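You operate a simulated robot arm through the tools that you are given. There is no shell and no other tool. Be economical: measure what you need, move in short steps, check, and stop when the job is done.

Carry out the task below with a simulated robot arm. There is one attempt and no reset: what you move stays moved.

JOB
Turn the black dial to 2. Open the plywood bench drawer, take the white cup and leave it inside, then shut the drawer. Put the 13 disc from the blue bench top on top of the black large battery and the 10 disc on the top of the grey stand. Switch the switch two of driver one off. Put one of the cartridges from the assembly bench top on the fourth shelf from the bottom of the parts rack. Take the black knob screw and leave it on the steel bench top. Take the black cartridge and put it on the assembly bench top. The order is free. Set down upright: black cartridge.

Only the result counts: the job must be done as asked and must still hold three seconds after the hand-in. Knocking over, shifting, dropping, spilling or breaking anything else fails it.

ROBOT AND FRAMES
A 6-joint arm with a two-finger gripper on a trunk, on a base that drives. Base frame: it is fixed to the floor where the robot stands at the start and does not move with it; the origin is under the middle of the robot, x ahead of it, y to its left, z up. Lengths are in cm, angles in degrees, forces in N, time in s.
With the tool pointing down near the work surface it reaches from about 10 to 78 cm from the robot's upright axis, wherever it stands. Its first joint turns from -166.0 to 166.0 degrees. Places, roughly: assembly bench top [-470, -330, 70]; black cartridge [-400, -450, 50]; black dial [50, 0, 70]; black knob screw (3x3x5 cm) [-330, -340, 80]; cartridge [-450, -250, 75]; disc [-25, 275, 75]; fourth shelf of the parts rack [-380, -430, 120]; large battery (8x11x8 cm) [-60, 280, 80]; plywood bench drawer [50, -40, 60]; plywood bench drawer inside [60, -40, 60]; steel bench top [-300, -10, 70]; switch two of driver one [-480, -230, 90]; top of the grey stand (54x20 cm) [82, 18, 60]; white cup (5x5x5 cm) [80, 30, 60]. Payload 2.45 kg.
The TCP is the grasp point between the finger pads, 2 cm short of the fingertips. In the tool frame z runs along the fingers and y along their closing line. Largest opening 14 cm; the body of the gripper starts 16.8 cm behind the TCP.
Orientation is that of the tool frame in the base frame, as a unit quaternion [x, y, z, w]. With the fingers straight down and closing along the base's y, the tool's x points along the base's -x, its y along +y and its z along -z.

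CONTROLS
- The arm moves only by the tool arm_command. Its argument "steps" is a list that holds one entry, the list of rows, each a list of 7 numbers: the shift along the base's x, y, z in units of 300 mm (1.0 is 300 mm), then the turn, a rotation vector about the base's x, y, z in units of 45 degrees (1.0 is 45 degrees), then the opening in per cent of the stroke, from 0 (shut) to 100 (fully open). In form: [[[tx, ty, tz, wx, wy, wz, hand], ...]]. A call has 1 to 12 rows; each row is the pose to reach, as a shift and turn from the pose commanded when the call began. A call with a number of a shift or a turn outside -1 to 1 is refused whole. Each row takes 0.2 s and may step no farther than 5 cm and 8.6 degrees from the row before; otherwise, or with a gripper value out of range, the whole call is refused. A pose out of reach is approached as far as the arm can. The call stops where the force on the tool passes 40 N (or 10 N more than at its start, if that is more) or the arm is blocked; 0.2 s more then pass. Each finger travels about 4.5 cm/s and halts on what it meets, pressing with about 25 N; the grip force reading is that of the motor and also rises with nothing between the fingers. The clock runs only during rows and for 0.2 s after the last one: add rows that repeat a pose to give the fingers time. The reply holds the time, the measured pose of the TCP, the force on the tool along the base axes, the opening and the grip force, in the units named above and with some noise, with the torque about the TCP (base axes, N m) and any sound that the robot's microphone picked up.
- Cameras (640 x 400 px; columns grow to the right, rows downward): "scene" is now at [5.36, 12.27, 175.24]; the picture's right is [-0.30, -0.95, 0.00], its down [-0.89, 0.28, -0.37] and it looks along [0.35, -0.11, -0.93] (base axes); focal length 290 px, centre (320, 200). "wrist" rides on the gripper at [7.8, 1.1, -20.9] in the tool frame; the picture's right is [-0.14, 0.99, 0.00], its down [-0.92, -0.13, -0.37] and it looks along [-0.36, -0.05, 0.93] (tool axes); focal length 280 px, centre (320, 200).
- camera(camera): a new picture of that camera. It takes no simulated time.
- slide_trunk(by): slides the trunk up (or, below 0, down) by that many cm; the arm and the scene camera ride with it, the base frame stays. It gives what a move gives, with no picture.
- steer(legs): drives the robot by 1 to 6 legs, each [ahead, left, turn to the left] in cm, cm and degrees, along the robot's own axes; the way and the turn of a leg run together, so that a leg with both is an arc; at most 150 cm and 180 degrees a leg. The arm and the cameras ride along, it lands a little off, and it stops where it bumps. It gives what a move gives.
- head_to(pan, tilt): turns the head with the scene camera to pan (to the left, within 143 degrees either way) and tilt (down, from -29 to 69), counted from straight ahead of the robot. It gives what a move gives.
- measure_at(camera, pixels): for up to 12 pixels [column, row] of the newest picture of that camera ("zoom" is the newest enlarged one), the place [x, y, z] in the base frame of the surface seen there, good to about 0.3 cm, but the place of the scene camera against the robot may be out by one fixed shift of up to 1.2 cm in any direction. It takes no simulated time.
- zoom(camera, box): a new picture of the part [left, top, right, bottom] of that camera's present view, enlarged. It takes no simulated time.
- hand_in(): hands the job in; it is judged then, once.

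Work in short steps. Measure before you move; look again where a grasp or a placing could have gone wrong, and mend it. You have 322 turns and 206 pictures in all, those below and enlarged ones among them. Open the gripper and draw the arm clear of the work before you hand the job in, unless the task says otherwise; then end with one line.

The tools are called after "Request:" as a command line: name --argument value ..., lists and objects as JSON in quotes. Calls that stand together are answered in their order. arm_command: Moves the arm, as the interface text tells. Its arguments: {"type":"object","properties":{"steps":{"type":"array"}},"required":["steps"]} The other tools are called the same way: slide_trunk (by) slides the trunk up or down; steer (legs) drives the base; head_to (pan, tilt) turns the head that bears the scene camera; camera (camera) takes a picture; measure_at (camera, pixels) gives the place of the surface under pixels of a picture; zoom (camera, box) takes an enlarged picture of a part of a camera's view; hand_in () hands the job in.

At the start:

```text
t: 0.0
tcp_pos: [47.17, 0.47, 95.87]
tool_rot: [0.0, 1.0, 0.0, -0.001]
contact_force: [0.4, 0.0, 0.5]
moment: [-0.02, 0.02, -0.02]
finger_gap: 14.0
gripper_force: 0.1
trunk travel left (down, up): [-2.5, 20.5]
robot x, y, heading: [-0.1, -0.03, -0.0]
head pan, tilt: [-17.5, 68.3]
```

scene: 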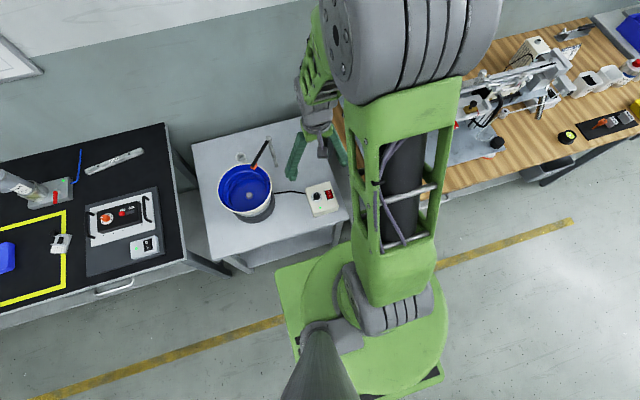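
wrist: 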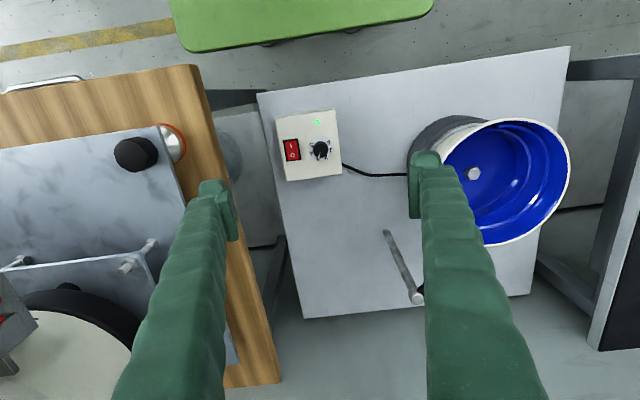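

I start by looking at the dial box seen in the wrist picture around (320,150).

Request:
zoom --camera "wrist" --box '[260, 95, 356, 185]'

Request:
head_to --pan 0 --tilt 45

Request:
camera --camera "scene"

```text
4.44 times, centred on (308, 140) of wrist
```

zoom: 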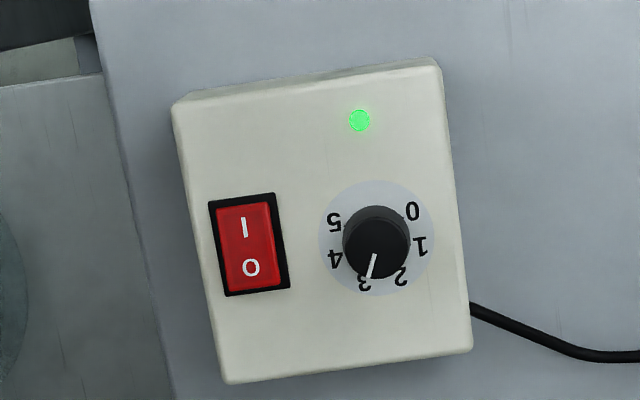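

```text
t: 0.9
tcp_pos: [47.2, 0.4, 95.88]
tool_rot: [0.0, 1.0, 0.0, 0.0]
contact_force: [-0.9, -0.3, 0.4]
moment: [-0.02, 0.0, 0.0]
finger_gap: 14.0
gripper_force: 0.0
trunk travel left (down, up): [-2.5, 20.5]
robot x, y, heading: [0.03, -0.0, 0.0]
head pan, tilt: [0.0, 45.0]
```

```text
202 pictures are left
```

scene: 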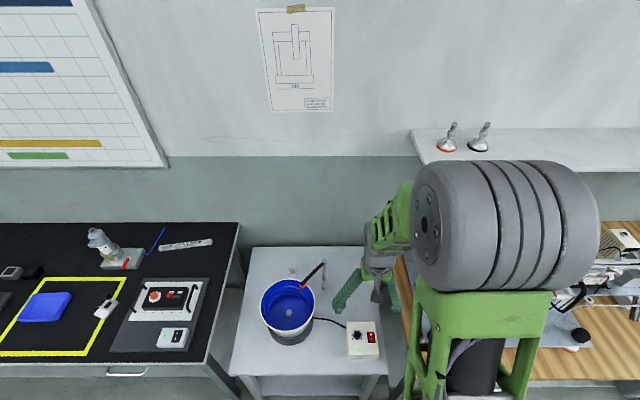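

The pointer stands at 3; labels are about 48° apart, so 2 needs +48° about z. I measure the dial and box in the zoomed picture.

Request:
measure_at --camera "zoom" --pixels '[[376, 232], [345, 240], [408, 240], [376, 210], [374, 268], [300, 180], [365, 285], [401, 277], [413, 211], [336, 260], [334, 222], [420, 246]]'

Request:
camera --camera "wrist"

```text
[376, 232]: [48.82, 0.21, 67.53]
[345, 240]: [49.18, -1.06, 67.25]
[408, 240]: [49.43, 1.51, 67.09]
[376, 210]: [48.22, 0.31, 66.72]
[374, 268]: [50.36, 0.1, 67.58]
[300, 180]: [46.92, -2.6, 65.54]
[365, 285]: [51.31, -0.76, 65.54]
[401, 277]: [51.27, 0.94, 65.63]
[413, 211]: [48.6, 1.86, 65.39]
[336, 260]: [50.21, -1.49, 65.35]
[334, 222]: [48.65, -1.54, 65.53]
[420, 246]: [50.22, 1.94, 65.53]
```

```text
201 pictures are left
```

wrist: 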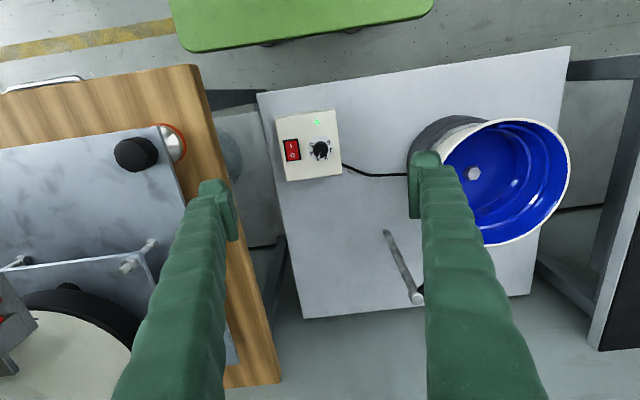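

Dial centre is about (49.5, 0.2), top z 67.5, box top 65.5. I approach to z≈76 with the hand narrowed and pre-turned -24°.

Request:
arm_command --steps '[[[0.03, -0.004, -0.1, 0, 0, -0.15, 80], [0.077, -0.008, -0.25, 0, 0, -0.3, 60], [0.077, -0.008, -0.4, 0, 0, -0.45, 40], [0.077, -0.008, -0.55, 0, 0, -0.533, 27], [0.077, -0.008, -0.65, 0, 0, -0.533, 27], [0.077, -0.008, -0.65, 0, 0, -0.533, 27], [0.077, -0.008, -0.65, 0, 0, -0.533, 27]]]'

Request:
camera --camera "wrist"

```text
t: 2.5
tcp_pos: [49.56, 0.11, 76.45]
tool_rot: [0.207, 0.978, 0.0, 0.0]
contact_force: [0.2, 0.0, 0.7]
moment: [0.04, 0.03, 0.0]
finger_gap: 3.8
gripper_force: 0.1
trunk travel left (down, up): [-2.5, 20.5]
robot x, y, heading: [0.11, 0.1, -0.2]
head pan, tilt: [0.0, 45.0]
```

```text
200 pictures are left
```

wrist: 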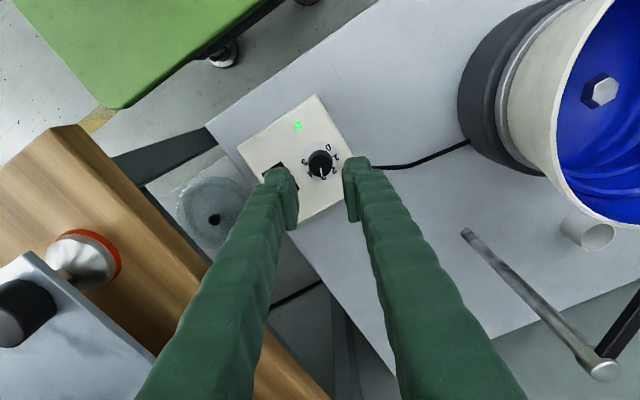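

The dial appears between the fingers at (320,163). I zoom to confirm centre and the pointer angle.

Request:
zoom --camera "wrist" --box '[280, 135, 360, 185]'

Request:
measure_at --camera "wrist" --pixels '[[320, 158], [309, 162], [331, 162], [320, 152], [320, 172], [290, 160]]'

```text
8.00 times, centred on (320, 160) of wrist
```

zoom: 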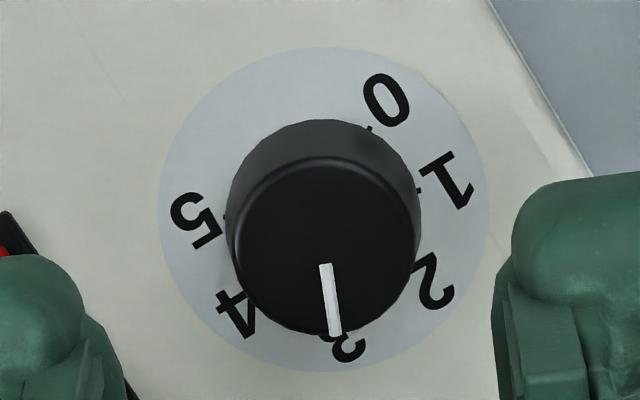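

```text
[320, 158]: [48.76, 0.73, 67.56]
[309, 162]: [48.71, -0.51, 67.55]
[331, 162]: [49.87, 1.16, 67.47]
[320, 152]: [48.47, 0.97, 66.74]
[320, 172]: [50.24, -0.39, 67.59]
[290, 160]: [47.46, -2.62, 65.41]
```

Centred well. Descend to z≈68.1 and close on the knob.

Request:
arm_command --steps '[[[0, 0.004, -0.15, 0, 0, 0, 27], [-0.002, 0.005, -0.278, 0, 0, 0, 27], [-0.002, 0.005, -0.278, 0, 0, 0, 10], [-0.002, 0.005, -0.278, 0, 0, 0, 5], [-0.002, 0.005, -0.278, 0, 0, 0, 5]]]'

```text
t: 3.7
tcp_pos: [49.46, 0.14, 68.01]
tool_rot: [0.21, 0.978, -0.001, -0.001]
contact_force: [-4.4, -17.5, -4.0]
moment: [-0.31, -0.1, 0.01]
finger_gap: 2.43
gripper_force: 38.2
trunk travel left (down, up): [-2.5, 20.5]
robot x, y, heading: [0.05, 0.05, 0.0]
head pan, tilt: [0.0, 45.0]
```

Gripped (gap 2.43). Turn +48° about z with a small relief in y.

Request:
arm_command --steps '[[[0, -0.003, 0, 0, 0, 0.18, 5], [0, -0.003, 0, 0, 0, 0.36, 5], [0, -0.003, 0, 0, 0, 0.54, 5], [0, -0.003, 0, 0, 0, 0.72, 5], [0, -0.003, 0, 0, 0, 0.9, 5], [0, -0.003, 0, 0, 0, 1.0, 5]]]'

```text
t: 5.1
tcp_pos: [49.44, 0.09, 68.03]
tool_rot: [-0.183, 0.983, 0.001, 0.0]
contact_force: [-7.6, -16.8, 3.1]
moment: [-0.28, 0.37, -0.01]
finger_gap: 2.41
gripper_force: 45.2
trunk travel left (down, up): [-2.5, 20.5]
robot x, y, heading: [-0.38, -0.02, 0.2]
head pan, tilt: [0.0, 45.0]
```

Add 3° more, then open and rise to check.

Request:
arm_command --steps '[[[0, 0, 0, 0, 0, 0.066, 5], [0, 0, 0, 0, 0, 0.066, 5], [0, 0, 0, 0, 0, 0.066, 26], [0, 0, 0, 0, 0, 0.066, 26], [0, 0, 0.12, 0, 0, 0.066, 26], [0, 0, 0.25, 0, 0, 0.066, 26]]]'

Request:
zoom --camera "wrist" --box '[280, 135, 360, 185]'

```text
t: 6.5
tcp_pos: [49.43, 0.2, 75.64]
tool_rot: [-0.208, 0.978, 0.0, 0.0]
contact_force: [-0.5, 0.0, 1.0]
moment: [0.01, 0.01, 0.0]
finger_gap: 3.63
gripper_force: 0.0
trunk travel left (down, up): [-2.5, 20.5]
robot x, y, heading: [0.03, 0.36, 0.1]
head pan, tilt: [0.0, 45.0]
```

```text
8.00 times, centred on (320, 160) of wrist
```

zoom: 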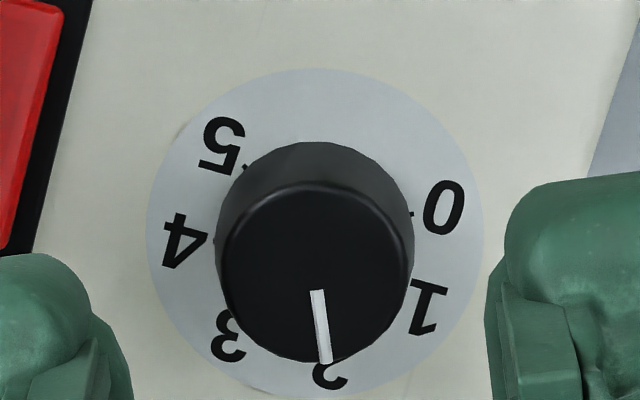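

Dial points to 2. Raise the arm and turn it aside to view the stand, cup and drawer.

Request:
arm_command --steps '[[[-0.1, 0, 0.16, 0, 0, -0.15, 40], [-0.2, 0, 0.32, 0, 0, -0.3, 60], [-0.3, 0, 0.48, 0, 0, -0.45, 80], [-0.4, 0, 0.64, 0, 0, -0.53, 100], [-0.5, 0, 0.78, 0, 0, -0.53, 100], [-0.5, 0, 0.9, 0, 0, -0.53, 100]]]'

Request:
head_to --pan 15 --tilt 55

Request:
camera --camera "scene"

Request:
camera --camera "wrist"

```text
refused: row 1 steps farther than a row can; nothing moved
```

```text
t: 7.2
tcp_pos: [49.32, 0.17, 75.52]
tool_rot: [-0.208, 0.978, 0.001, 0.0]
contact_force: [-0.4, 0.0, 0.0]
moment: [-0.02, -0.01, 0.02]
finger_gap: 3.66
gripper_force: 0.1
trunk travel left (down, up): [-2.5, 20.5]
robot x, y, heading: [0.2, -0.1, -0.0]
head pan, tilt: [15.0, 55.0]
```

```text
197 pictures are left
```

scene: 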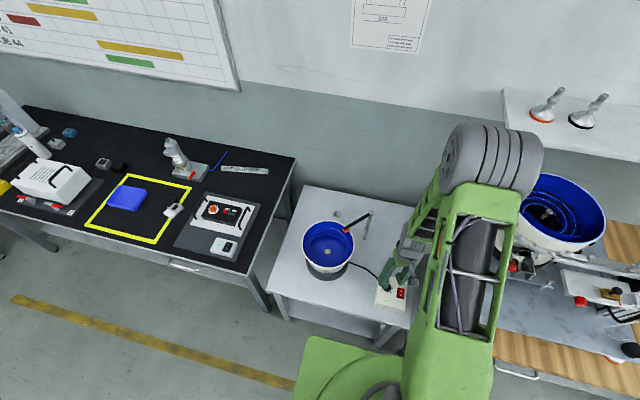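

```text
196 pictures are left
```

wrist: 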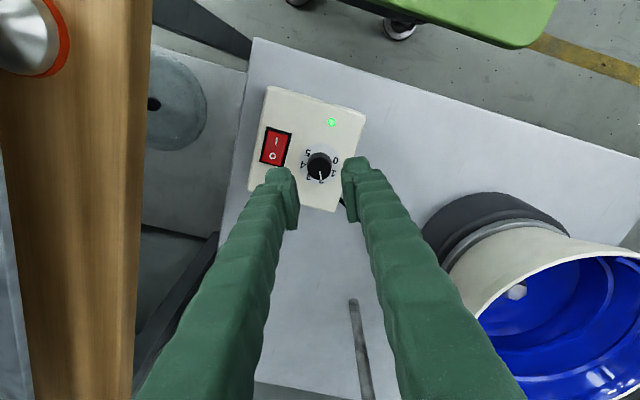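

The bowl sits at (328,245). I zoom on the stand for the cup.

Request:
zoom --camera "scene" --box '[270, 175, 430, 320]'

Request:
zoom --camera "scene" --box '[440, 80, 640, 390]'

```text
2.76 times, centred on (350, 248) of scene
```

zoom: 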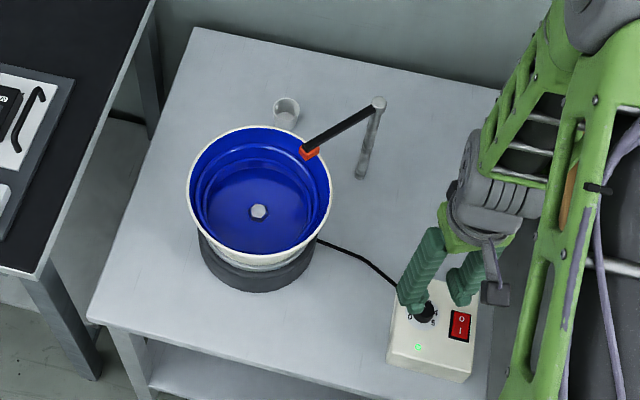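

```text
1.29 times, centred on (540, 235) of scene
```

zoom: 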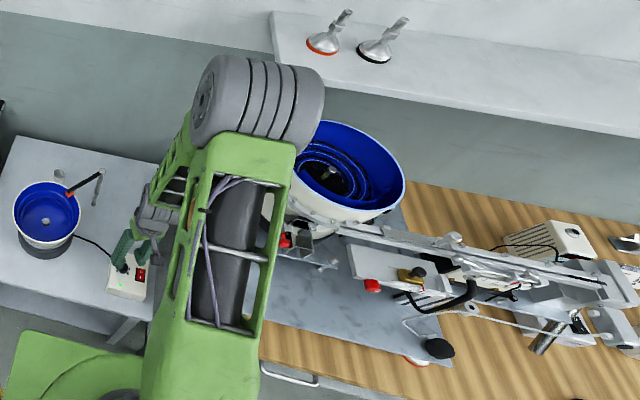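

I measure the cup rim, sensor arm, stand corners and drawer handle from the scene picture.

Request:
measure_at --camera "scene" --pixels '[[338, 212], [338, 222], [334, 212], [342, 212], [371, 211], [366, 238], [305, 188], [345, 233], [415, 200], [328, 222], [515, 374], [540, 378]]'

```text
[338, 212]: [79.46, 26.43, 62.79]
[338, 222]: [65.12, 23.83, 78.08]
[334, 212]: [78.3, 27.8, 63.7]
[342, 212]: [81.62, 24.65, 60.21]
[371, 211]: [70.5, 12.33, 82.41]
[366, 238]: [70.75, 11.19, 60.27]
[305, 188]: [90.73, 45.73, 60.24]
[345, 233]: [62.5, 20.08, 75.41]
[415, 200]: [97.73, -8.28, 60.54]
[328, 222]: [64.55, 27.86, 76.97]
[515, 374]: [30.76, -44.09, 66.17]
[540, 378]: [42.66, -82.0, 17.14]
```

Bowl rim is at z≈77, cup near (79,27). Raise and retract the arm for clearer views.

Request:
arm_command --steps '[[[0, 0, 0.16, 0, 0, -0.15, 40], [0, 0, 0.32, 0, 0, -0.3, 60], [0, 0, 0.48, 0, 0, -0.45, 80], [-0.14, 0, 0.56, 0, 0, -0.53, 100], [-0.28, 0, 0.62, 0, 0, -0.53, 100], [-0.42, 0, 0.68, 0, 0, -0.53, 100], [-0.5, 0, 0.68, 0, 0, -0.53, 100]]]'

Request:
head_to --pan -25 --tilt 60

Request:
camera --camera "scene"

Request:
camera --camera "wrist"

```text
t: 8.8
tcp_pos: [36.86, 0.12, 96.14]
tool_rot: [-0.001, 1.0, -0.001, -0.002]
contact_force: [-0.5, -0.3, 0.1]
moment: [0.01, 0.01, -0.01]
finger_gap: 14.0
gripper_force: 0.1
out of reach, approached as far as the arm can: row 7
trunk travel left (down, up): [-2.5, 20.5]
robot x, y, heading: [0.35, -0.01, 0.0]
head pan, tilt: [15.0, 55.0]
```

```text
t: 9.9
tcp_pos: [36.97, 0.14, 96.17]
tool_rot: [-0.001, 1.0, 0.0, -0.001]
contact_force: [1.0, -0.2, -0.2]
moment: [0.01, -0.02, -0.02]
finger_gap: 14.02
gripper_force: 0.0
trunk travel left (down, up): [-2.5, 20.5]
robot x, y, heading: [0.18, 0.15, -0.3]
head pan, tilt: [-25.0, 60.0]
```

```text
193 pictures are left
```

scene: 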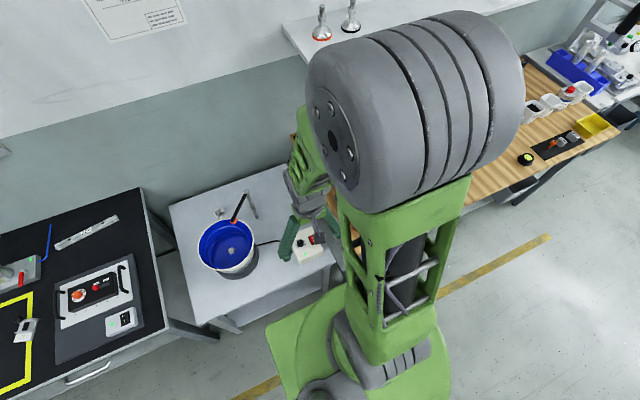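

```text
192 pictures are left
```

wrist: 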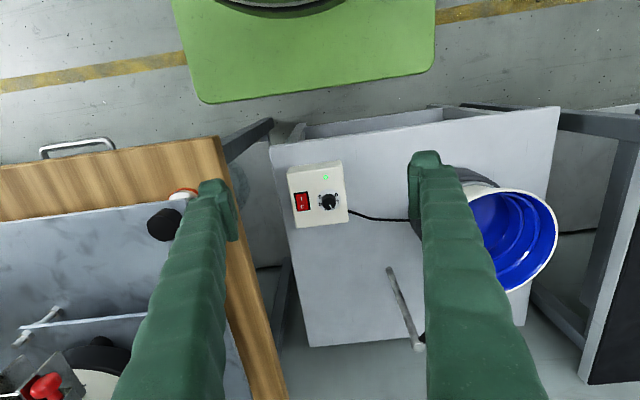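

In the wrist view: base front edge (320,90), stand front edge, plywood bench and handle (78,147). Measure them.

Request:
measure_at --camera "wrist" --pixels '[[320, 85], [204, 98], [432, 70], [277, 148], [557, 112], [218, 142], [5, 176], [45, 151], [78, 145], [113, 143], [300, 340], [110, 170]]'

```text
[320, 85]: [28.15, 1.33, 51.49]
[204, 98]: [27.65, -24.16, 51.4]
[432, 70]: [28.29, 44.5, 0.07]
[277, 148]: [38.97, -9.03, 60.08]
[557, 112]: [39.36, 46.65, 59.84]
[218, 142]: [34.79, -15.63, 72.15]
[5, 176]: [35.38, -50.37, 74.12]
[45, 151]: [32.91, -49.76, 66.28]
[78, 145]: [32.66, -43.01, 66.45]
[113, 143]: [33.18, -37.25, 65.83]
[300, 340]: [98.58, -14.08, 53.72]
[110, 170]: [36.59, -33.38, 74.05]
```

Base platform is 51 cm tall reaching x≈29. I measure the black bench edge and legs to plan a drive to the left.

Request:
measure_at --camera "scene" --pixels '[[168, 320], [157, 305], [80, 379], [216, 335], [120, 355], [140, 188], [60, 378], [100, 366], [280, 300], [225, 320], [335, 262], [255, 375]]'

Request:
zoom --camera "wrist" --box '[0, 110, 200, 220]'

```text
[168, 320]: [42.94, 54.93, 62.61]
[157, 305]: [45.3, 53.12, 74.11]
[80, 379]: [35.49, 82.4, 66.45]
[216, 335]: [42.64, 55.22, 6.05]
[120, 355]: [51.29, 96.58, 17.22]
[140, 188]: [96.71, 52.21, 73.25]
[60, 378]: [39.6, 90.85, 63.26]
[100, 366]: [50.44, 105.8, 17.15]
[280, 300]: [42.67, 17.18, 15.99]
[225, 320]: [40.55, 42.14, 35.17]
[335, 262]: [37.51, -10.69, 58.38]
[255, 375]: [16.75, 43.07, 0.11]
```

```text
3.20 times, centred on (100, 165) of wrist
```

zoom: 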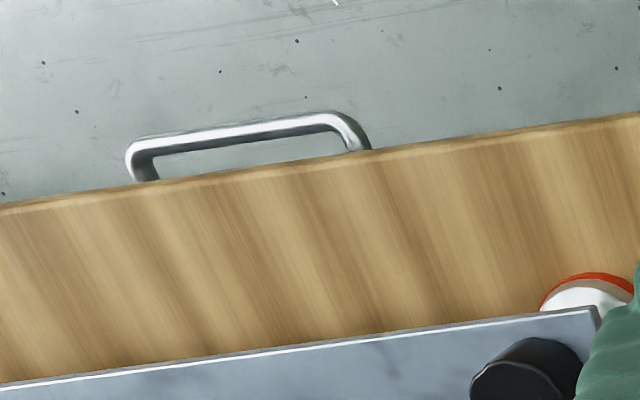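

Handle bar spans y −50…−37 at x≈32.8, z≈66.3. I drive back and right to face the drawer and pull it with the base; then check the view.

Request:
steer --legs '[[-45, 0, 0], [0, -43, 0]]'

Request:
head_to --pan 30 --tilt 40

Request:
camera --camera "scene"

```text
t: 12.8
tcp_pos: [-7.71, 0.11, 96.28]
tool_rot: [-0.001, 1.0, -0.001, -0.002]
contact_force: [0.2, -0.5, 0.9]
moment: [0.03, -0.04, -0.01]
finger_gap: 13.99
gripper_force: 0.0
trunk travel left (down, up): [-2.5, 20.5]
robot x, y, heading: [-44.68, 0.5, -0.0]
head pan, tilt: [-25.0, 60.0]
stopped in leg 1: the robot was blocked; the commanded pose is now the measured one
```

```text
t: 14.0
tcp_pos: [-7.58, 0.15, 96.18]
tool_rot: [-0.001, 1.0, 0.001, -0.002]
contact_force: [-0.1, -0.3, -0.8]
moment: [0.03, 0.01, -0.02]
finger_gap: 14.01
gripper_force: 0.1
trunk travel left (down, up): [-2.5, 20.5]
robot x, y, heading: [-44.54, -0.14, -0.2]
head pan, tilt: [30.0, 40.0]
```

```text
190 pictures are left
```

scene: 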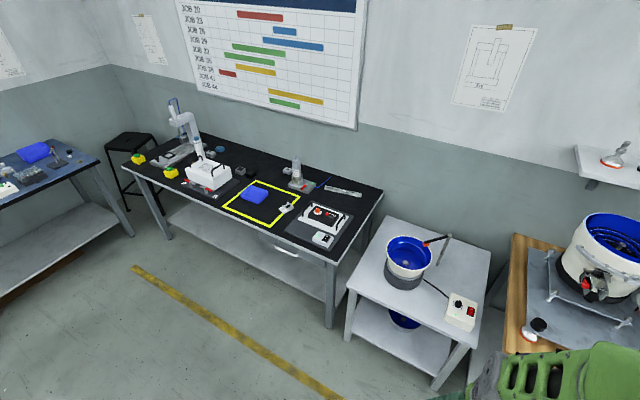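

Something blocked at x≈−44.7; I look around behind on both sides.

Request:
head_to --pan 140 --tilt 40

Request:
camera --camera "scene"

Request:
head_to --pan -140 --tilt 40

Request:
camera --camera "scene"

```text
t: 15.9
tcp_pos: [-7.71, 0.15, 96.08]
tool_rot: [0.0, 1.0, 0.0, -0.002]
contact_force: [0.5, 0.1, -1.0]
moment: [0.0, -0.01, 0.01]
finger_gap: 14.02
gripper_force: 0.0
trunk travel left (down, up): [-2.5, 20.5]
robot x, y, heading: [-44.67, 0.28, -0.0]
head pan, tilt: [140.0, 40.0]
```

```text
189 pictures are left
```

scene: 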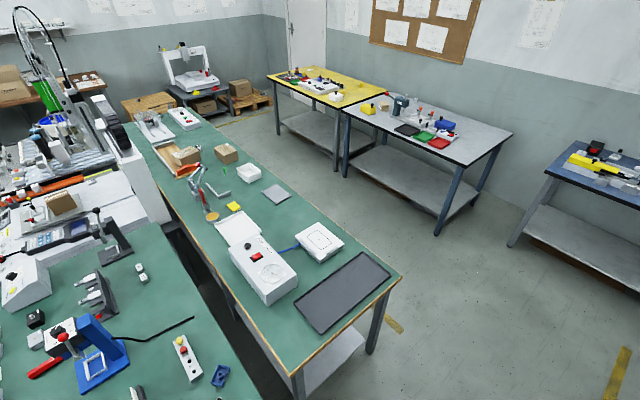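

```text
t: 19.8
tcp_pos: [-7.64, 0.18, 96.11]
tool_rot: [0.001, 1.0, 0.0, -0.002]
contact_force: [-1.1, 0.3, -0.4]
moment: [0.01, -0.02, 0.01]
finger_gap: 14.0
gripper_force: 0.0
trunk travel left (down, up): [-2.5, 20.5]
robot x, y, heading: [-44.73, 0.15, -0.0]
head pan, tilt: [-140.0, 40.0]
```

```text
188 pictures are left
```

scene: 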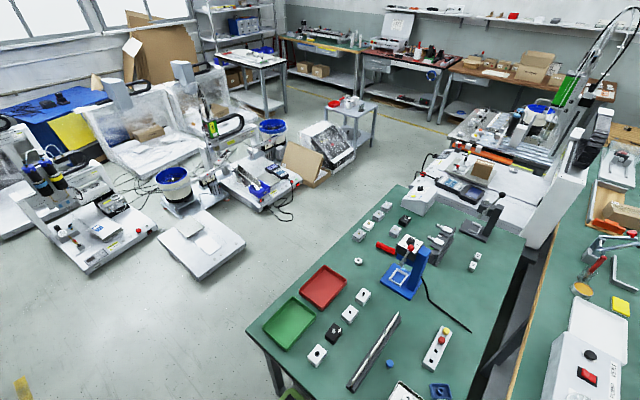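

A green bench stands behind (rear limit x≈−44). I move ahead 4 and right 43.

Request:
steer --legs '[[4, 0, 0], [0, -43, 0]]'

Request:
head_to --pan -15 --tilt 45

Request:
camera --camera "scene"

```text
t: 24.6
tcp_pos: [-3.67, -43.08, 96.14]
tool_rot: [0.0, 1.0, 0.0, -0.001]
contact_force: [0.3, -0.4, 0.2]
moment: [0.0, 0.01, 0.01]
finger_gap: 14.01
gripper_force: 0.0
trunk travel left (down, up): [-2.5, 20.5]
robot x, y, heading: [-40.87, -43.41, -0.3]
head pan, tilt: [-140.0, 40.0]
```

```text
t: 26.6
tcp_pos: [-3.72, -43.01, 96.25]
tool_rot: [0.0, 1.0, 0.0, -0.001]
contact_force: [0.2, -0.2, -0.5]
moment: [0.0, 0.03, -0.01]
finger_gap: 14.01
gripper_force: 0.1
trunk travel left (down, up): [-2.5, 20.5]
robot x, y, heading: [-41.09, -43.04, -0.0]
head pan, tilt: [-15.0, 45.0]
```

```text
187 pictures are left
```

scene: 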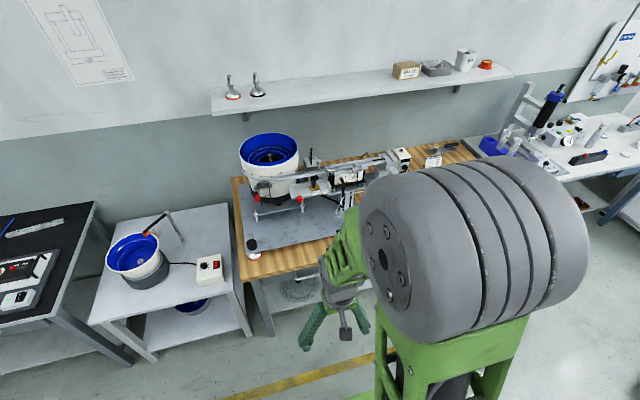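

Aisle is narrow, so I'll use the arm with the tool yawed 90° and tilted ~35° toward the bench. First yaw in two calls while moving forward.

Request:
arm_command --steps '[[[0.1, 0, 0, 0, 0, 0.18, 100], [0.2, 0, 0, 0, 0, 0.36, 80], [0.3, 0, -0.05, 0, 0, 0.54, 60], [0.4, 0, -0.1, 0, 0, 0.72, 40], [0.5, 0, -0.15, 0, 0, 0.9, 30], [0.6, 0, -0.2, 0, 0, 1.0, 30]]]'

Request:
arm_command --steps '[[[0, 0, 0, 0, 0, 0.18, 30], [0, 0, 0, 0, 0, 0.36, 30], [0, 0, 0, 0, 0, 0.54, 30], [0, 0, 0, 0, 0, 0.72, 30], [0, 0, 0, 0, 0, 0.9, 30], [0, 0, 0, 0, 0, 1.0, 30]]]'

Request:
arm_command --steps '[[[0, 0, 0, 0, -0.18, 0, 22], [0, 0, 0, 0, -0.36, 0, 22], [0, 0, 0, 0, -0.54, 0, 22], [0, 0, 0, 0, -0.72, 0, 22], [0, 0, 0, 0, -0.78, 0, 22]]]'

Request:
camera --camera "wrist"

```text
t: 28.0
tcp_pos: [14.46, -43.08, 90.16]
tool_rot: [-0.383, 0.924, -0.001, -0.001]
contact_force: [0.4, -0.6, 0.1]
moment: [-0.03, 0.03, 0.02]
finger_gap: 4.21
gripper_force: 0.1
trunk travel left (down, up): [-2.5, 20.5]
robot x, y, heading: [-40.96, -43.3, -0.3]
head pan, tilt: [-15.0, 45.0]
```

```text
t: 29.4
tcp_pos: [14.24, -43.17, 90.21]
tool_rot: [0.707, -0.707, 0.001, 0.001]
contact_force: [1.0, -0.1, 1.4]
moment: [-0.02, 0.01, -0.03]
finger_gap: 4.21
gripper_force: 0.1
trunk travel left (down, up): [-2.5, 20.5]
robot x, y, heading: [-40.57, -42.98, -0.3]
head pan, tilt: [-15.0, 45.0]
```

```text
t: 30.6
tcp_pos: [14.97, -43.02, 90.08]
tool_rot: [-0.673, 0.675, -0.214, 0.212]
contact_force: [-0.5, 1.0, 0.2]
moment: [0.01, 0.01, 0.02]
finger_gap: 3.06
gripper_force: 0.0
out of reach, approached as far as the arm can: row 5
trunk travel left (down, up): [-2.5, 20.5]
robot x, y, heading: [-40.62, -42.84, -0.1]
head pan, tilt: [-15.0, 45.0]
```

```text
186 pictures are left
```

wrist: 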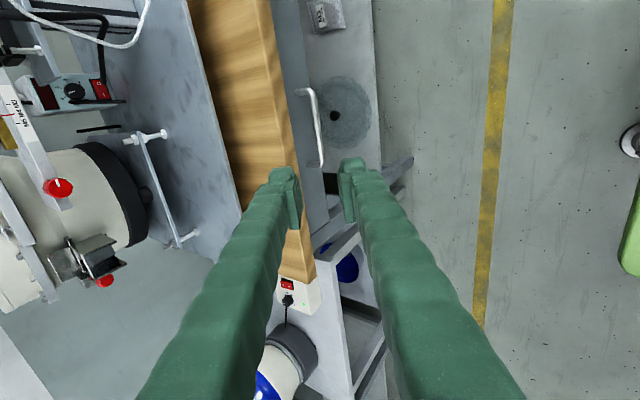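

Handle visible at (315,125). Measure bar ends, drawer front, bench lower edge.

Request:
zoom --camera "wrist" --box '[240, 40, 400, 200]'

Request:
measure_at --camera "wrist" --pixels '[[316, 100], [319, 125], [321, 150], [297, 92], [302, 125], [305, 150], [290, 110], [284, 60], [310, 125], [274, 110], [300, 70]]'

```text
2.50 times, centred on (320, 120) of wrist
```

zoom: 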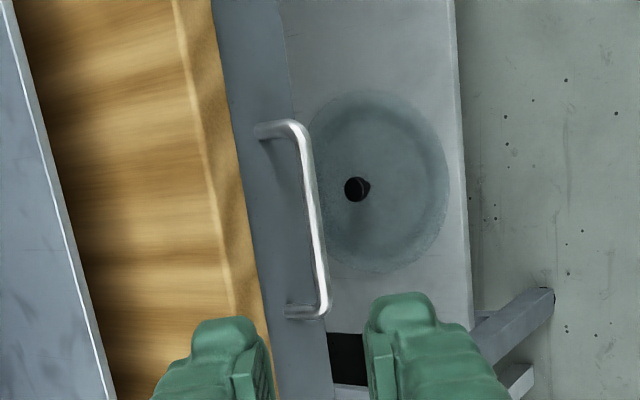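

```text
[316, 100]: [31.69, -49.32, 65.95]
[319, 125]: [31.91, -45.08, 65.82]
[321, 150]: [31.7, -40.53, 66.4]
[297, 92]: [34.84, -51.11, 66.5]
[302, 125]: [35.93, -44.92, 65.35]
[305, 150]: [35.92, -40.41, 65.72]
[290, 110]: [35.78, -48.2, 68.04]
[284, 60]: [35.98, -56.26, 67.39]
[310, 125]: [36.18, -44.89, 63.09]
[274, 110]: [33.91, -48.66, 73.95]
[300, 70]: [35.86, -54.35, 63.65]
```

Bar centre ≈(32.2,−45,66), drawer front x=36. Approach along the tool line in two stages with ~3 cm opening.

Request:
arm_command --steps '[[[0.06, -0.01, -0.12, 0, 0, 0, 21], [0.15, -0.03, -0.24, 0, 0, 0, 21], [0.25, -0.05, -0.36, 0, 0, 0, 21], [0.35, -0.067, -0.48, 0, 0, 0, 21], [0.447, -0.067, -0.6, 0, 0, 0, 21], [0.447, -0.067, -0.62, 0, 0, 0, 21]]]'

Request:
camera --camera "wrist"

```text
t: 32.0
tcp_pos: [28.48, -45.17, 71.47]
tool_rot: [-0.674, 0.675, -0.214, 0.212]
contact_force: [0.1, -0.3, 0.8]
moment: [-0.03, -0.02, 0.02]
finger_gap: 2.93
gripper_force: 0.0
trunk travel left (down, up): [-2.5, 20.5]
robot x, y, heading: [-40.35, -43.0, -0.2]
head pan, tilt: [-15.0, 45.0]
```

```text
184 pictures are left
```

wrist: 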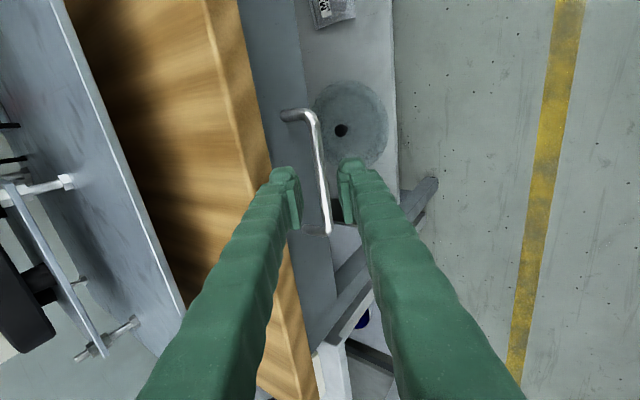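

The bar lies between the fingers. Advance along the tool line and close.

Request:
arm_command --steps '[[[0.055, 0.004, -0.08, 0, 0, 0, 21], [0.11, 0.004, -0.163, 0, 0, 0, 21], [0.11, 0.004, -0.163, 0, 0, 0, 5], [0.11, 0.004, -0.163, 0, 0, 0, 2], [0.11, 0.004, -0.163, 0, 0, 0, 2]]]'

```text
t: 33.2
tcp_pos: [31.7, -44.99, 66.65]
tool_rot: [-0.674, 0.674, -0.216, 0.213]
contact_force: [2.9, -1.7, 2.1]
moment: [-0.5, -0.01, 0.66]
finger_gap: 1.05
gripper_force: 38.1
trunk travel left (down, up): [-2.5, 20.5]
robot x, y, heading: [-40.1, -42.98, -0.3]
head pan, tilt: [-15.0, 45.0]
```

Gripped (gap 1.05). Pull the drawer 22 cm in −x.

Request:
arm_command --steps '[[[-0.08, 0, 0, 0, 0, 0, 2], [-0.16, 0, 0, 0, 0, 0, 2], [-0.24, 0, 0, 0, 0, 0, 2], [-0.32, 0, 0, 0, 0, 0, 2], [-0.4, 0, 0, 0, 0, 0, 2], [-0.48, 0, 0, 0, 0, 0, 2], [-0.56, 0, 0, 0, 0, 0, 2], [-0.64, 0, 0, 0, 0, 0, 2], [-0.73, 0, 0, 0, 0, 0, 2]]]'

Request:
camera --camera "scene"

```text
t: 35.2
tcp_pos: [9.7, -45.12, 66.65]
tool_rot: [-0.674, 0.674, -0.214, 0.212]
contact_force: [-1.4, -5.6, 13.8]
moment: [-0.59, -0.04, 0.64]
finger_gap: 1.08
gripper_force: 38.3
trunk travel left (down, up): [-2.5, 20.5]
robot x, y, heading: [-40.42, -43.36, -0.4]
head pan, tilt: [-15.0, 45.0]
```

```text
183 pictures are left
```

scene: 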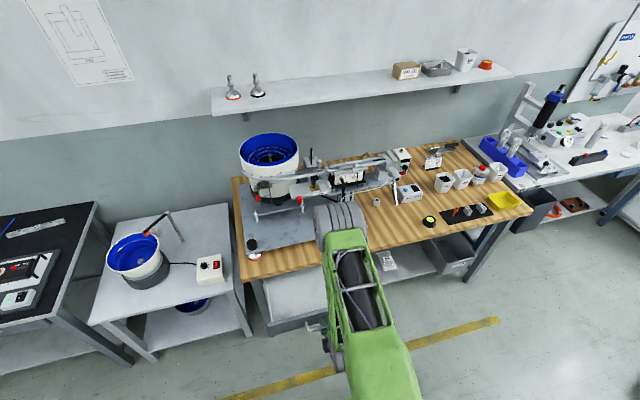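

Drawer seems pulled 22 cm. Release and retreat along the tool line, then look.

Request:
arm_command --steps '[[[0, 0, 0, 0, 0, 0, 20], [0, 0, 0, 0, 0, 0, 22], [-0.05, 0, 0.075, 0, 0, 0, 22], [-0.1, 0, 0.15, 0, 0, 0, 22], [-0.1, 0, 0.3, 0, 0, 0, 22], [-0.1, 0, 0.45, 0, 0, 0, 22], [-0.1, 0, 0.6, 0, 0, 0, 22]]]'

Request:
camera --camera "wrist"

```text
t: 36.8
tcp_pos: [12.52, -45.14, 82.34]
tool_rot: [-0.674, 0.675, -0.214, 0.212]
contact_force: [-0.7, -0.1, 0.2]
moment: [0.01, -0.06, 0.0]
finger_gap: 3.08
gripper_force: 0.1
out of reach, approached as far as the arm can: row 5, 6, 7
trunk travel left (down, up): [-2.5, 20.5]
robot x, y, heading: [-41.14, -43.23, -0.2]
head pan, tilt: [-15.0, 45.0]
```

```text
182 pictures are left
```

wrist: 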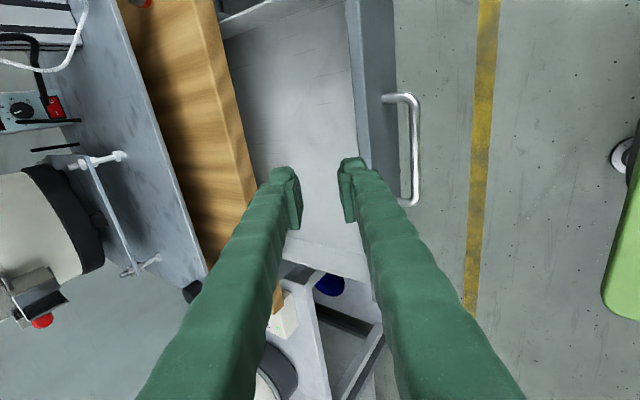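

Drawer is open and empty. Measure its floor and walls.

Request:
measure_at --camera "wrist" --pixels '[[310, 80], [320, 130], [315, 230], [330, 258], [360, 60], [375, 60], [260, 140], [285, 20], [415, 150], [310, 190]]'

```text
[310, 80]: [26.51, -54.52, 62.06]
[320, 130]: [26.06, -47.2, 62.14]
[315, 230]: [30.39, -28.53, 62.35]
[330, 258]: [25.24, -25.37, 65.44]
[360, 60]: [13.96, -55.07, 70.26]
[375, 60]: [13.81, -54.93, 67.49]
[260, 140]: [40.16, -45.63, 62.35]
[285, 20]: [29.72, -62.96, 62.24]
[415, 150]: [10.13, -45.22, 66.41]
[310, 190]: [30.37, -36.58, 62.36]
```

Drawer floor z≈62.2, open interior x 14.5–34. Now untilt, unyaw and raise the arm before driving to the cup.

Request:
arm_command --steps '[[[0, 0, 0.05, 0, 0.18, 0, 40], [0, 0, 0.1, 0, 0.36, 0, 60], [0, 0, 0.15, 0, 0.54, 0, 80], [0, 0, 0.25, 0, 0.72, 0, 80], [0, 0, 0.35, 0, 0.785, 0, 80], [0, 0, 0.45, 0, 0.785, 0, 80]]]'

Request:
arm_command --steps '[[[0, 0, 0, 0, 0, -0.18, 80], [0, 0, 0, 0, 0, -0.36, 80], [0, 0, 0, 0, 0, -0.54, 80], [0, 0, 0, 0, 0, -0.72, 80], [0, 0, 0, 0, 0, -0.9, 80], [0, 0, 0, 0, 0, -1, 80]]]'

Request:
arm_command --steps '[[[0, 0, 0, 0, 0, -0.18, 80], [0, 0, 0, 0, 0, -0.36, 80], [0, 0, 0, 0, 0, -0.54, 80], [0, 0, 0, 0, 0, -0.72, 80], [0, 0, 0, 0, 0, -0.9, 80], [0, 0, 0, 0, 0, -1, 80]]]'

Request:
steer --legs '[[0, 70, 0], [40, 0, 0]]'

```text
t: 38.2
tcp_pos: [12.58, -45.41, 95.89]
tool_rot: [0.707, -0.707, 0.0, 0.003]
contact_force: [-0.8, 0.4, -0.9]
moment: [0.01, -0.01, 0.02]
finger_gap: 11.19
gripper_force: 0.1
out of reach, approached as far as the arm can: row 3
trunk travel left (down, up): [-2.5, 20.5]
robot x, y, heading: [-40.95, -43.03, -0.1]
head pan, tilt: [-15.0, 45.0]
```

```text
t: 39.6
tcp_pos: [12.59, -45.45, 95.72]
tool_rot: [-0.38, 0.925, 0.001, -0.002]
contact_force: [0.2, -1.1, 0.1]
moment: [0.03, -0.02, 0.0]
finger_gap: 11.18
gripper_force: 0.1
trunk travel left (down, up): [-2.5, 20.5]
robot x, y, heading: [-40.33, -42.78, 0.2]
head pan, tilt: [-15.0, 45.0]
```

```text
t: 41.0
tcp_pos: [12.65, -45.41, 95.76]
tool_rot: [0.001, 1.0, 0.001, -0.001]
contact_force: [0.0, 0.3, 0.0]
moment: [0.02, 0.01, 0.0]
finger_gap: 11.22
gripper_force: 0.1
trunk travel left (down, up): [-2.5, 20.5]
robot x, y, heading: [-40.37, -43.2, -0.2]
head pan, tilt: [-15.0, 45.0]
```

```text
t: 49.6
tcp_pos: [52.33, 23.8, 95.86]
tool_rot: [0.002, 1.0, 0.002, -0.001]
contact_force: [0.8, 0.3, -0.6]
moment: [-0.02, -0.01, -0.01]
finger_gap: 11.24
gripper_force: 0.0
trunk travel left (down, up): [-2.5, 20.5]
robot x, y, heading: [-0.69, 26.34, -0.2]
head pan, tilt: [-15.0, 45.0]
```

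Now reach forward at height to x≈68 and look down at the cup.

Request:
arm_command --steps '[[[0.15, 0, 0, 0, 0, 0, 80], [0.3, 0.03, 0, 0, 0, 0, 80], [0.45, 0.06, 0, 0, 0, 0, 80], [0.55, 0.08, 0, 0, 0, 0, 80]]]'

Request:
camera --camera "wrist"

```text
t: 50.6
tcp_pos: [69.07, 26.26, 95.79]
tool_rot: [0.002, 1.0, 0.002, -0.001]
contact_force: [-0.1, -0.2, -0.5]
moment: [-0.02, 0.01, 0.01]
finger_gap: 11.22
gripper_force: 0.0
trunk travel left (down, up): [-2.5, 20.5]
robot x, y, heading: [-0.71, 26.24, -0.3]
head pan, tilt: [-15.0, 45.0]
```

```text
181 pictures are left
```

wrist: 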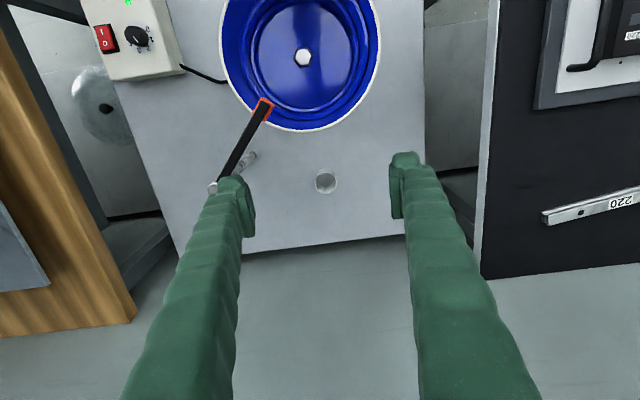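

Request:
zoom --camera "wrist" --box '[200, 60, 440, 220]'

Request:
measure_at --camera "wrist" --pixels '[[317, 181], [336, 181], [326, 171], [326, 191], [326, 182], [302, 128], [213, 187], [245, 160], [265, 110], [350, 185], [326, 235]]'

```text
2.50 times, centred on (320, 140) of wrist
```

zoom: 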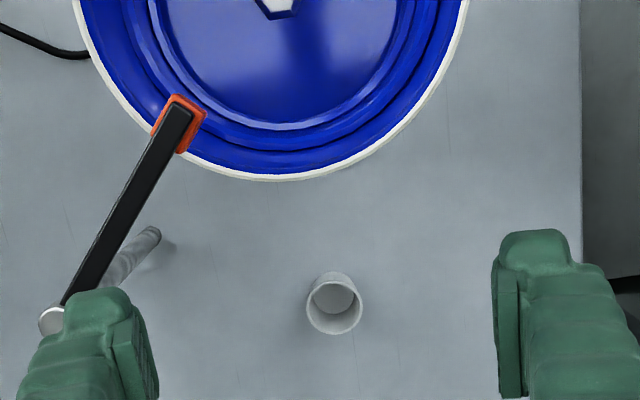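

```text
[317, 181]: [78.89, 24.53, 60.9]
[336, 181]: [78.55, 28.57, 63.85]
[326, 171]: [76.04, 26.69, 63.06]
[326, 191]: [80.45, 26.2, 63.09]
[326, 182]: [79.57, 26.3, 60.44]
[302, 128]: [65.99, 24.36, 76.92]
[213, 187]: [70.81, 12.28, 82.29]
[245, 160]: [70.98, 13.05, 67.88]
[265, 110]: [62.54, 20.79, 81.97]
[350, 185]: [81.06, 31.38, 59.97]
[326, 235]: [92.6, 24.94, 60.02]
```

Cup centre ≈(78.5,26.5), rim z≈64.8; bowl rim ends at x=66. Drive ahead 5 cm for reach, then recheck.

Request:
steer --legs '[[5, 0, 0]]'

Request:
camera --camera "wrist"

Request:
measure_at --camera "wrist" --pixels '[[320, 130], [320, 150], [310, 145], [334, 145]]'

```text
t: 51.5
tcp_pos: [74.04, 26.26, 95.75]
tool_rot: [0.002, 1.0, 0.002, -0.003]
contact_force: [0.3, 0.3, 0.0]
moment: [-0.02, 0.04, 0.01]
finger_gap: 11.21
gripper_force: 0.1
trunk travel left (down, up): [-2.5, 20.5]
robot x, y, heading: [4.35, 26.59, -0.4]
head pan, tilt: [-15.0, 45.0]
```

```text
179 pictures are left
```

wrist: 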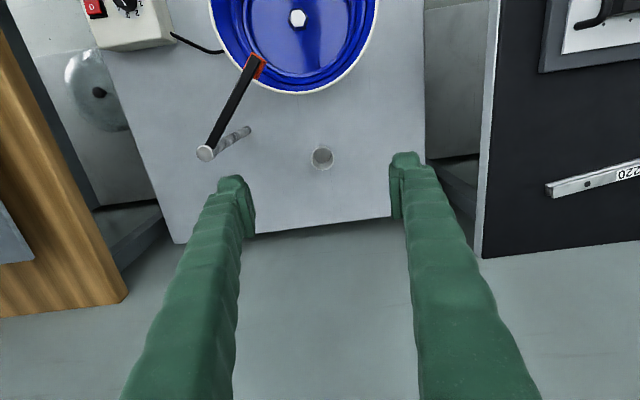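

```text
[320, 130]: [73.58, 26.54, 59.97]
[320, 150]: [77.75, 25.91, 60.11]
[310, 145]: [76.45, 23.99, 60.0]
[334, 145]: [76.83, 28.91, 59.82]
```

Descend to z≈70 over the cup, opening 8 cm, then check.

Request:
arm_command --steps '[[[0.08, 0.003, -0.1, 0, 0, 0, 70], [0.148, 0.005, -0.2, 0, 0, 0, 60], [0.148, 0.005, -0.35, 0, 0, 0, 57], [0.148, 0.005, -0.5, 0, 0, 0, 57], [0.148, 0.005, -0.65, 0, 0, 0, 57], [0.148, 0.005, -0.8, 0, 0, 0, 57], [0.148, 0.005, -0.86, 0, 0, 0, 57]]]'

Request:
camera --camera "wrist"

Request:
camera --camera "scene"

```text
t: 53.1
tcp_pos: [78.5, 26.45, 69.9]
tool_rot: [0.001, 1.0, 0.002, -0.002]
contact_force: [-0.5, 0.5, -0.6]
moment: [0.0, 0.01, 0.02]
finger_gap: 7.98
gripper_force: 0.0
trunk travel left (down, up): [-2.5, 20.5]
robot x, y, heading: [4.15, 26.31, -0.0]
head pan, tilt: [-15.0, 45.0]
```

```text
178 pictures are left
```

wrist: 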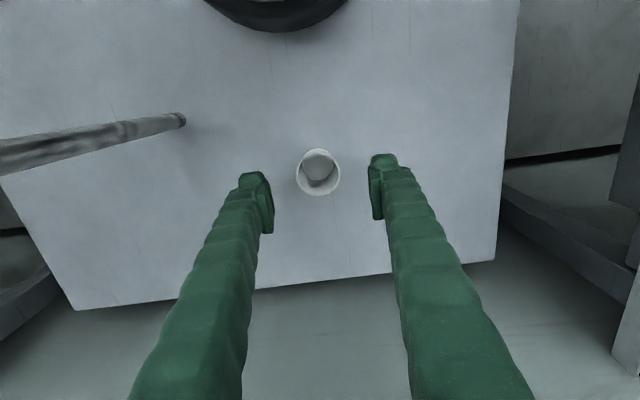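

```text
177 pictures are left
```

scene: 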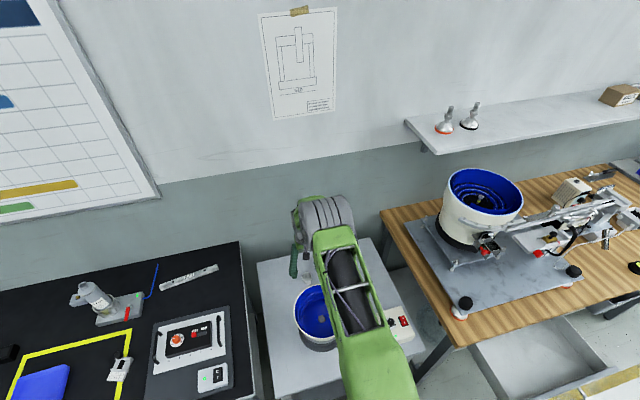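

Centred. Descend to z≈63 and close gently.

Request:
arm_command --steps '[[[0, 0, -0.1, 0, 0, 0, 57], [0, 0, -0.2, 0, 0, 0, 57], [0, 0, -0.23, 0, 0, 0, 57], [0, 0, -0.23, 0, 0, 0, 40], [0, 0, -0.23, 0, 0, 0, 25], [0, 0, -0.23, 0, 0, 0, 25], [0, 0, -0.23, 0, 0, 0, 25]]]'

```text
t: 54.7
tcp_pos: [78.33, 26.46, 63.08]
tool_rot: [0.002, 1.0, 0.001, -0.002]
contact_force: [-0.2, 0.1, 0.3]
moment: [-0.04, 0.01, 0.0]
finger_gap: 4.08
gripper_force: 24.7
trunk travel left (down, up): [-2.5, 20.5]
robot x, y, heading: [4.2, 26.22, -0.4]
head pan, tilt: [-15.0, 45.0]
```

Gripped at 4.08. Lift straight up and retract.

Request:
arm_command --steps '[[[0, 0, 0.1, 0, 0, 0, 25], [0, 0, 0.25, 0, 0, 0, 25], [0, 0, 0.4, 0, 0, 0, 25], [0, 0, 0.55, 0, 0, 0, 25], [0, 0, 0.7, 0, 0, 0, 25], [0, 0, 0.85, 0, 0, 0, 25], [0, 0, 1.0, 0, 0, 0, 25], [-0.15, 0, 1.0, 0, 0, 0, 25], [-0.3, 0, 1.0, 0, 0, 0, 25], [-0.45, 0, 1.0, 0, 0, 0, 25], [-0.6, 0, 1.0, 0, 0, 0, 25], [-0.75, 0, 1.0, 0, 0, 0, 25]]]'

Request:
camera --camera "wrist"

```text
t: 57.3
tcp_pos: [55.86, 26.17, 93.0]
tool_rot: [0.002, 1.0, 0.001, -0.002]
contact_force: [-0.2, 0.6, -0.1]
moment: [-0.05, -0.01, -0.01]
finger_gap: 4.05
gripper_force: 25.1
trunk travel left (down, up): [-2.5, 20.5]
robot x, y, heading: [4.0, 25.84, -0.2]
head pan, tilt: [-15.0, 45.0]
```

```text
176 pictures are left
```

wrist: 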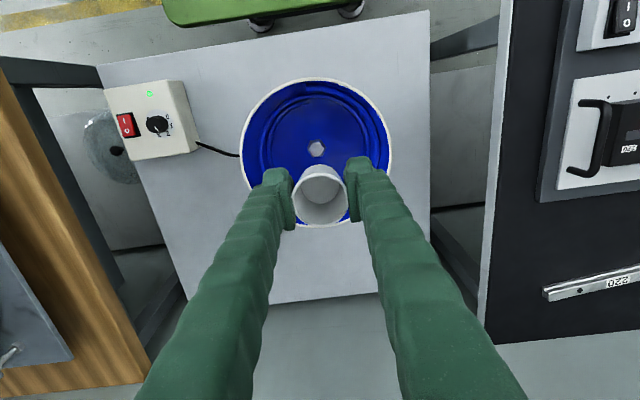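

Cup is held. Drive back 44 and right 70 to the drawer.

Request:
steer --legs '[[-44, 0, 0], [0, -70, 0]]'

Request:
camera --camera "wrist"

```text
t: 66.2
tcp_pos: [11.37, -43.16, 93.03]
tool_rot: [-0.002, 1.0, 0.002, -0.002]
contact_force: [0.0, 0.0, -0.6]
moment: [0.02, 0.01, 0.05]
finger_gap: 3.99
gripper_force: 25.3
trunk travel left (down, up): [-2.5, 20.5]
robot x, y, heading: [-39.97, -43.73, 0.1]
head pan, tilt: [-15.0, 45.0]
```

```text
175 pictures are left
```

wrist: 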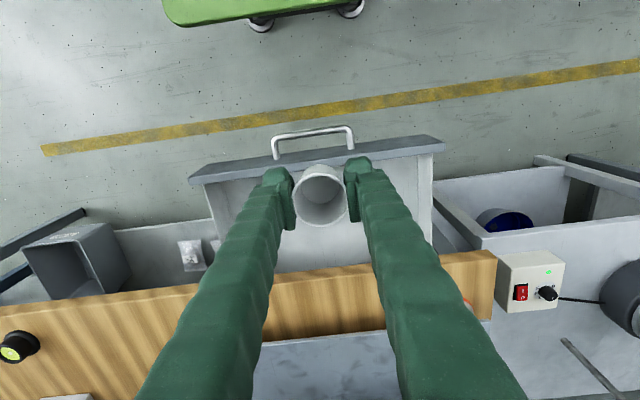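

Place in the drawer at x≈22: lower in one go to z≈66, then set to 65.4.

Request:
arm_command --steps '[[[0.15, -0.02, 0, 0, 0, 0, 25], [0.3, -0.04, 0, 0, 0, 0, 25], [0.354, -0.05, -0.12, 0, 0, 0, 25], [0.354, -0.05, -0.27, 0, 0, 0, 25], [0.354, -0.05, -0.42, 0, 0, 0, 25], [0.354, -0.05, -0.57, 0, 0, 0, 25], [0.354, -0.05, -0.72, 0, 0, 0, 25], [0.354, -0.05, -0.82, 0, 0, 0, 25], [0.354, -0.05, -0.88, 0, 0, 0, 25], [0.354, -0.05, -0.918, 0, 0, 0, 25]]]'

Request:
camera --camera "wrist"

```text
t: 68.4
tcp_pos: [22.09, -44.75, 65.5]
tool_rot: [-0.001, 1.0, 0.002, -0.002]
contact_force: [0.2, -0.3, -0.5]
moment: [0.02, 0.03, -0.01]
finger_gap: 3.99
gripper_force: 24.9
trunk travel left (down, up): [-2.5, 20.5]
robot x, y, heading: [-40.4, -43.4, 0.0]
head pan, tilt: [-15.0, 45.0]
```

```text
174 pictures are left
```

wrist: 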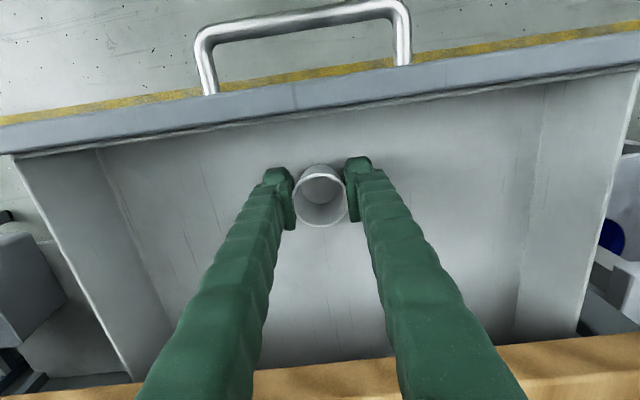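

Lower a bit until contact is felt, then release to 50% and rise.

Request:
arm_command --steps '[[[0, 0, -0.006, 0, 0, 0, 25], [0, 0, -0.012, 0, 0, 0, 25]]]'

```text
t: 69.0
tcp_pos: [22.18, -44.58, 65.31]
tool_rot: [-0.002, 1.0, 0.001, 0.0]
contact_force: [-1.3, 2.0, 20.4]
moment: [0.01, 0.09, 0.02]
finger_gap: 3.98
gripper_force: 25.0
trunk travel left (down, up): [-2.5, 20.5]
robot x, y, heading: [-40.31, -43.66, -0.1]
head pan, tilt: [-15.0, 45.0]
```

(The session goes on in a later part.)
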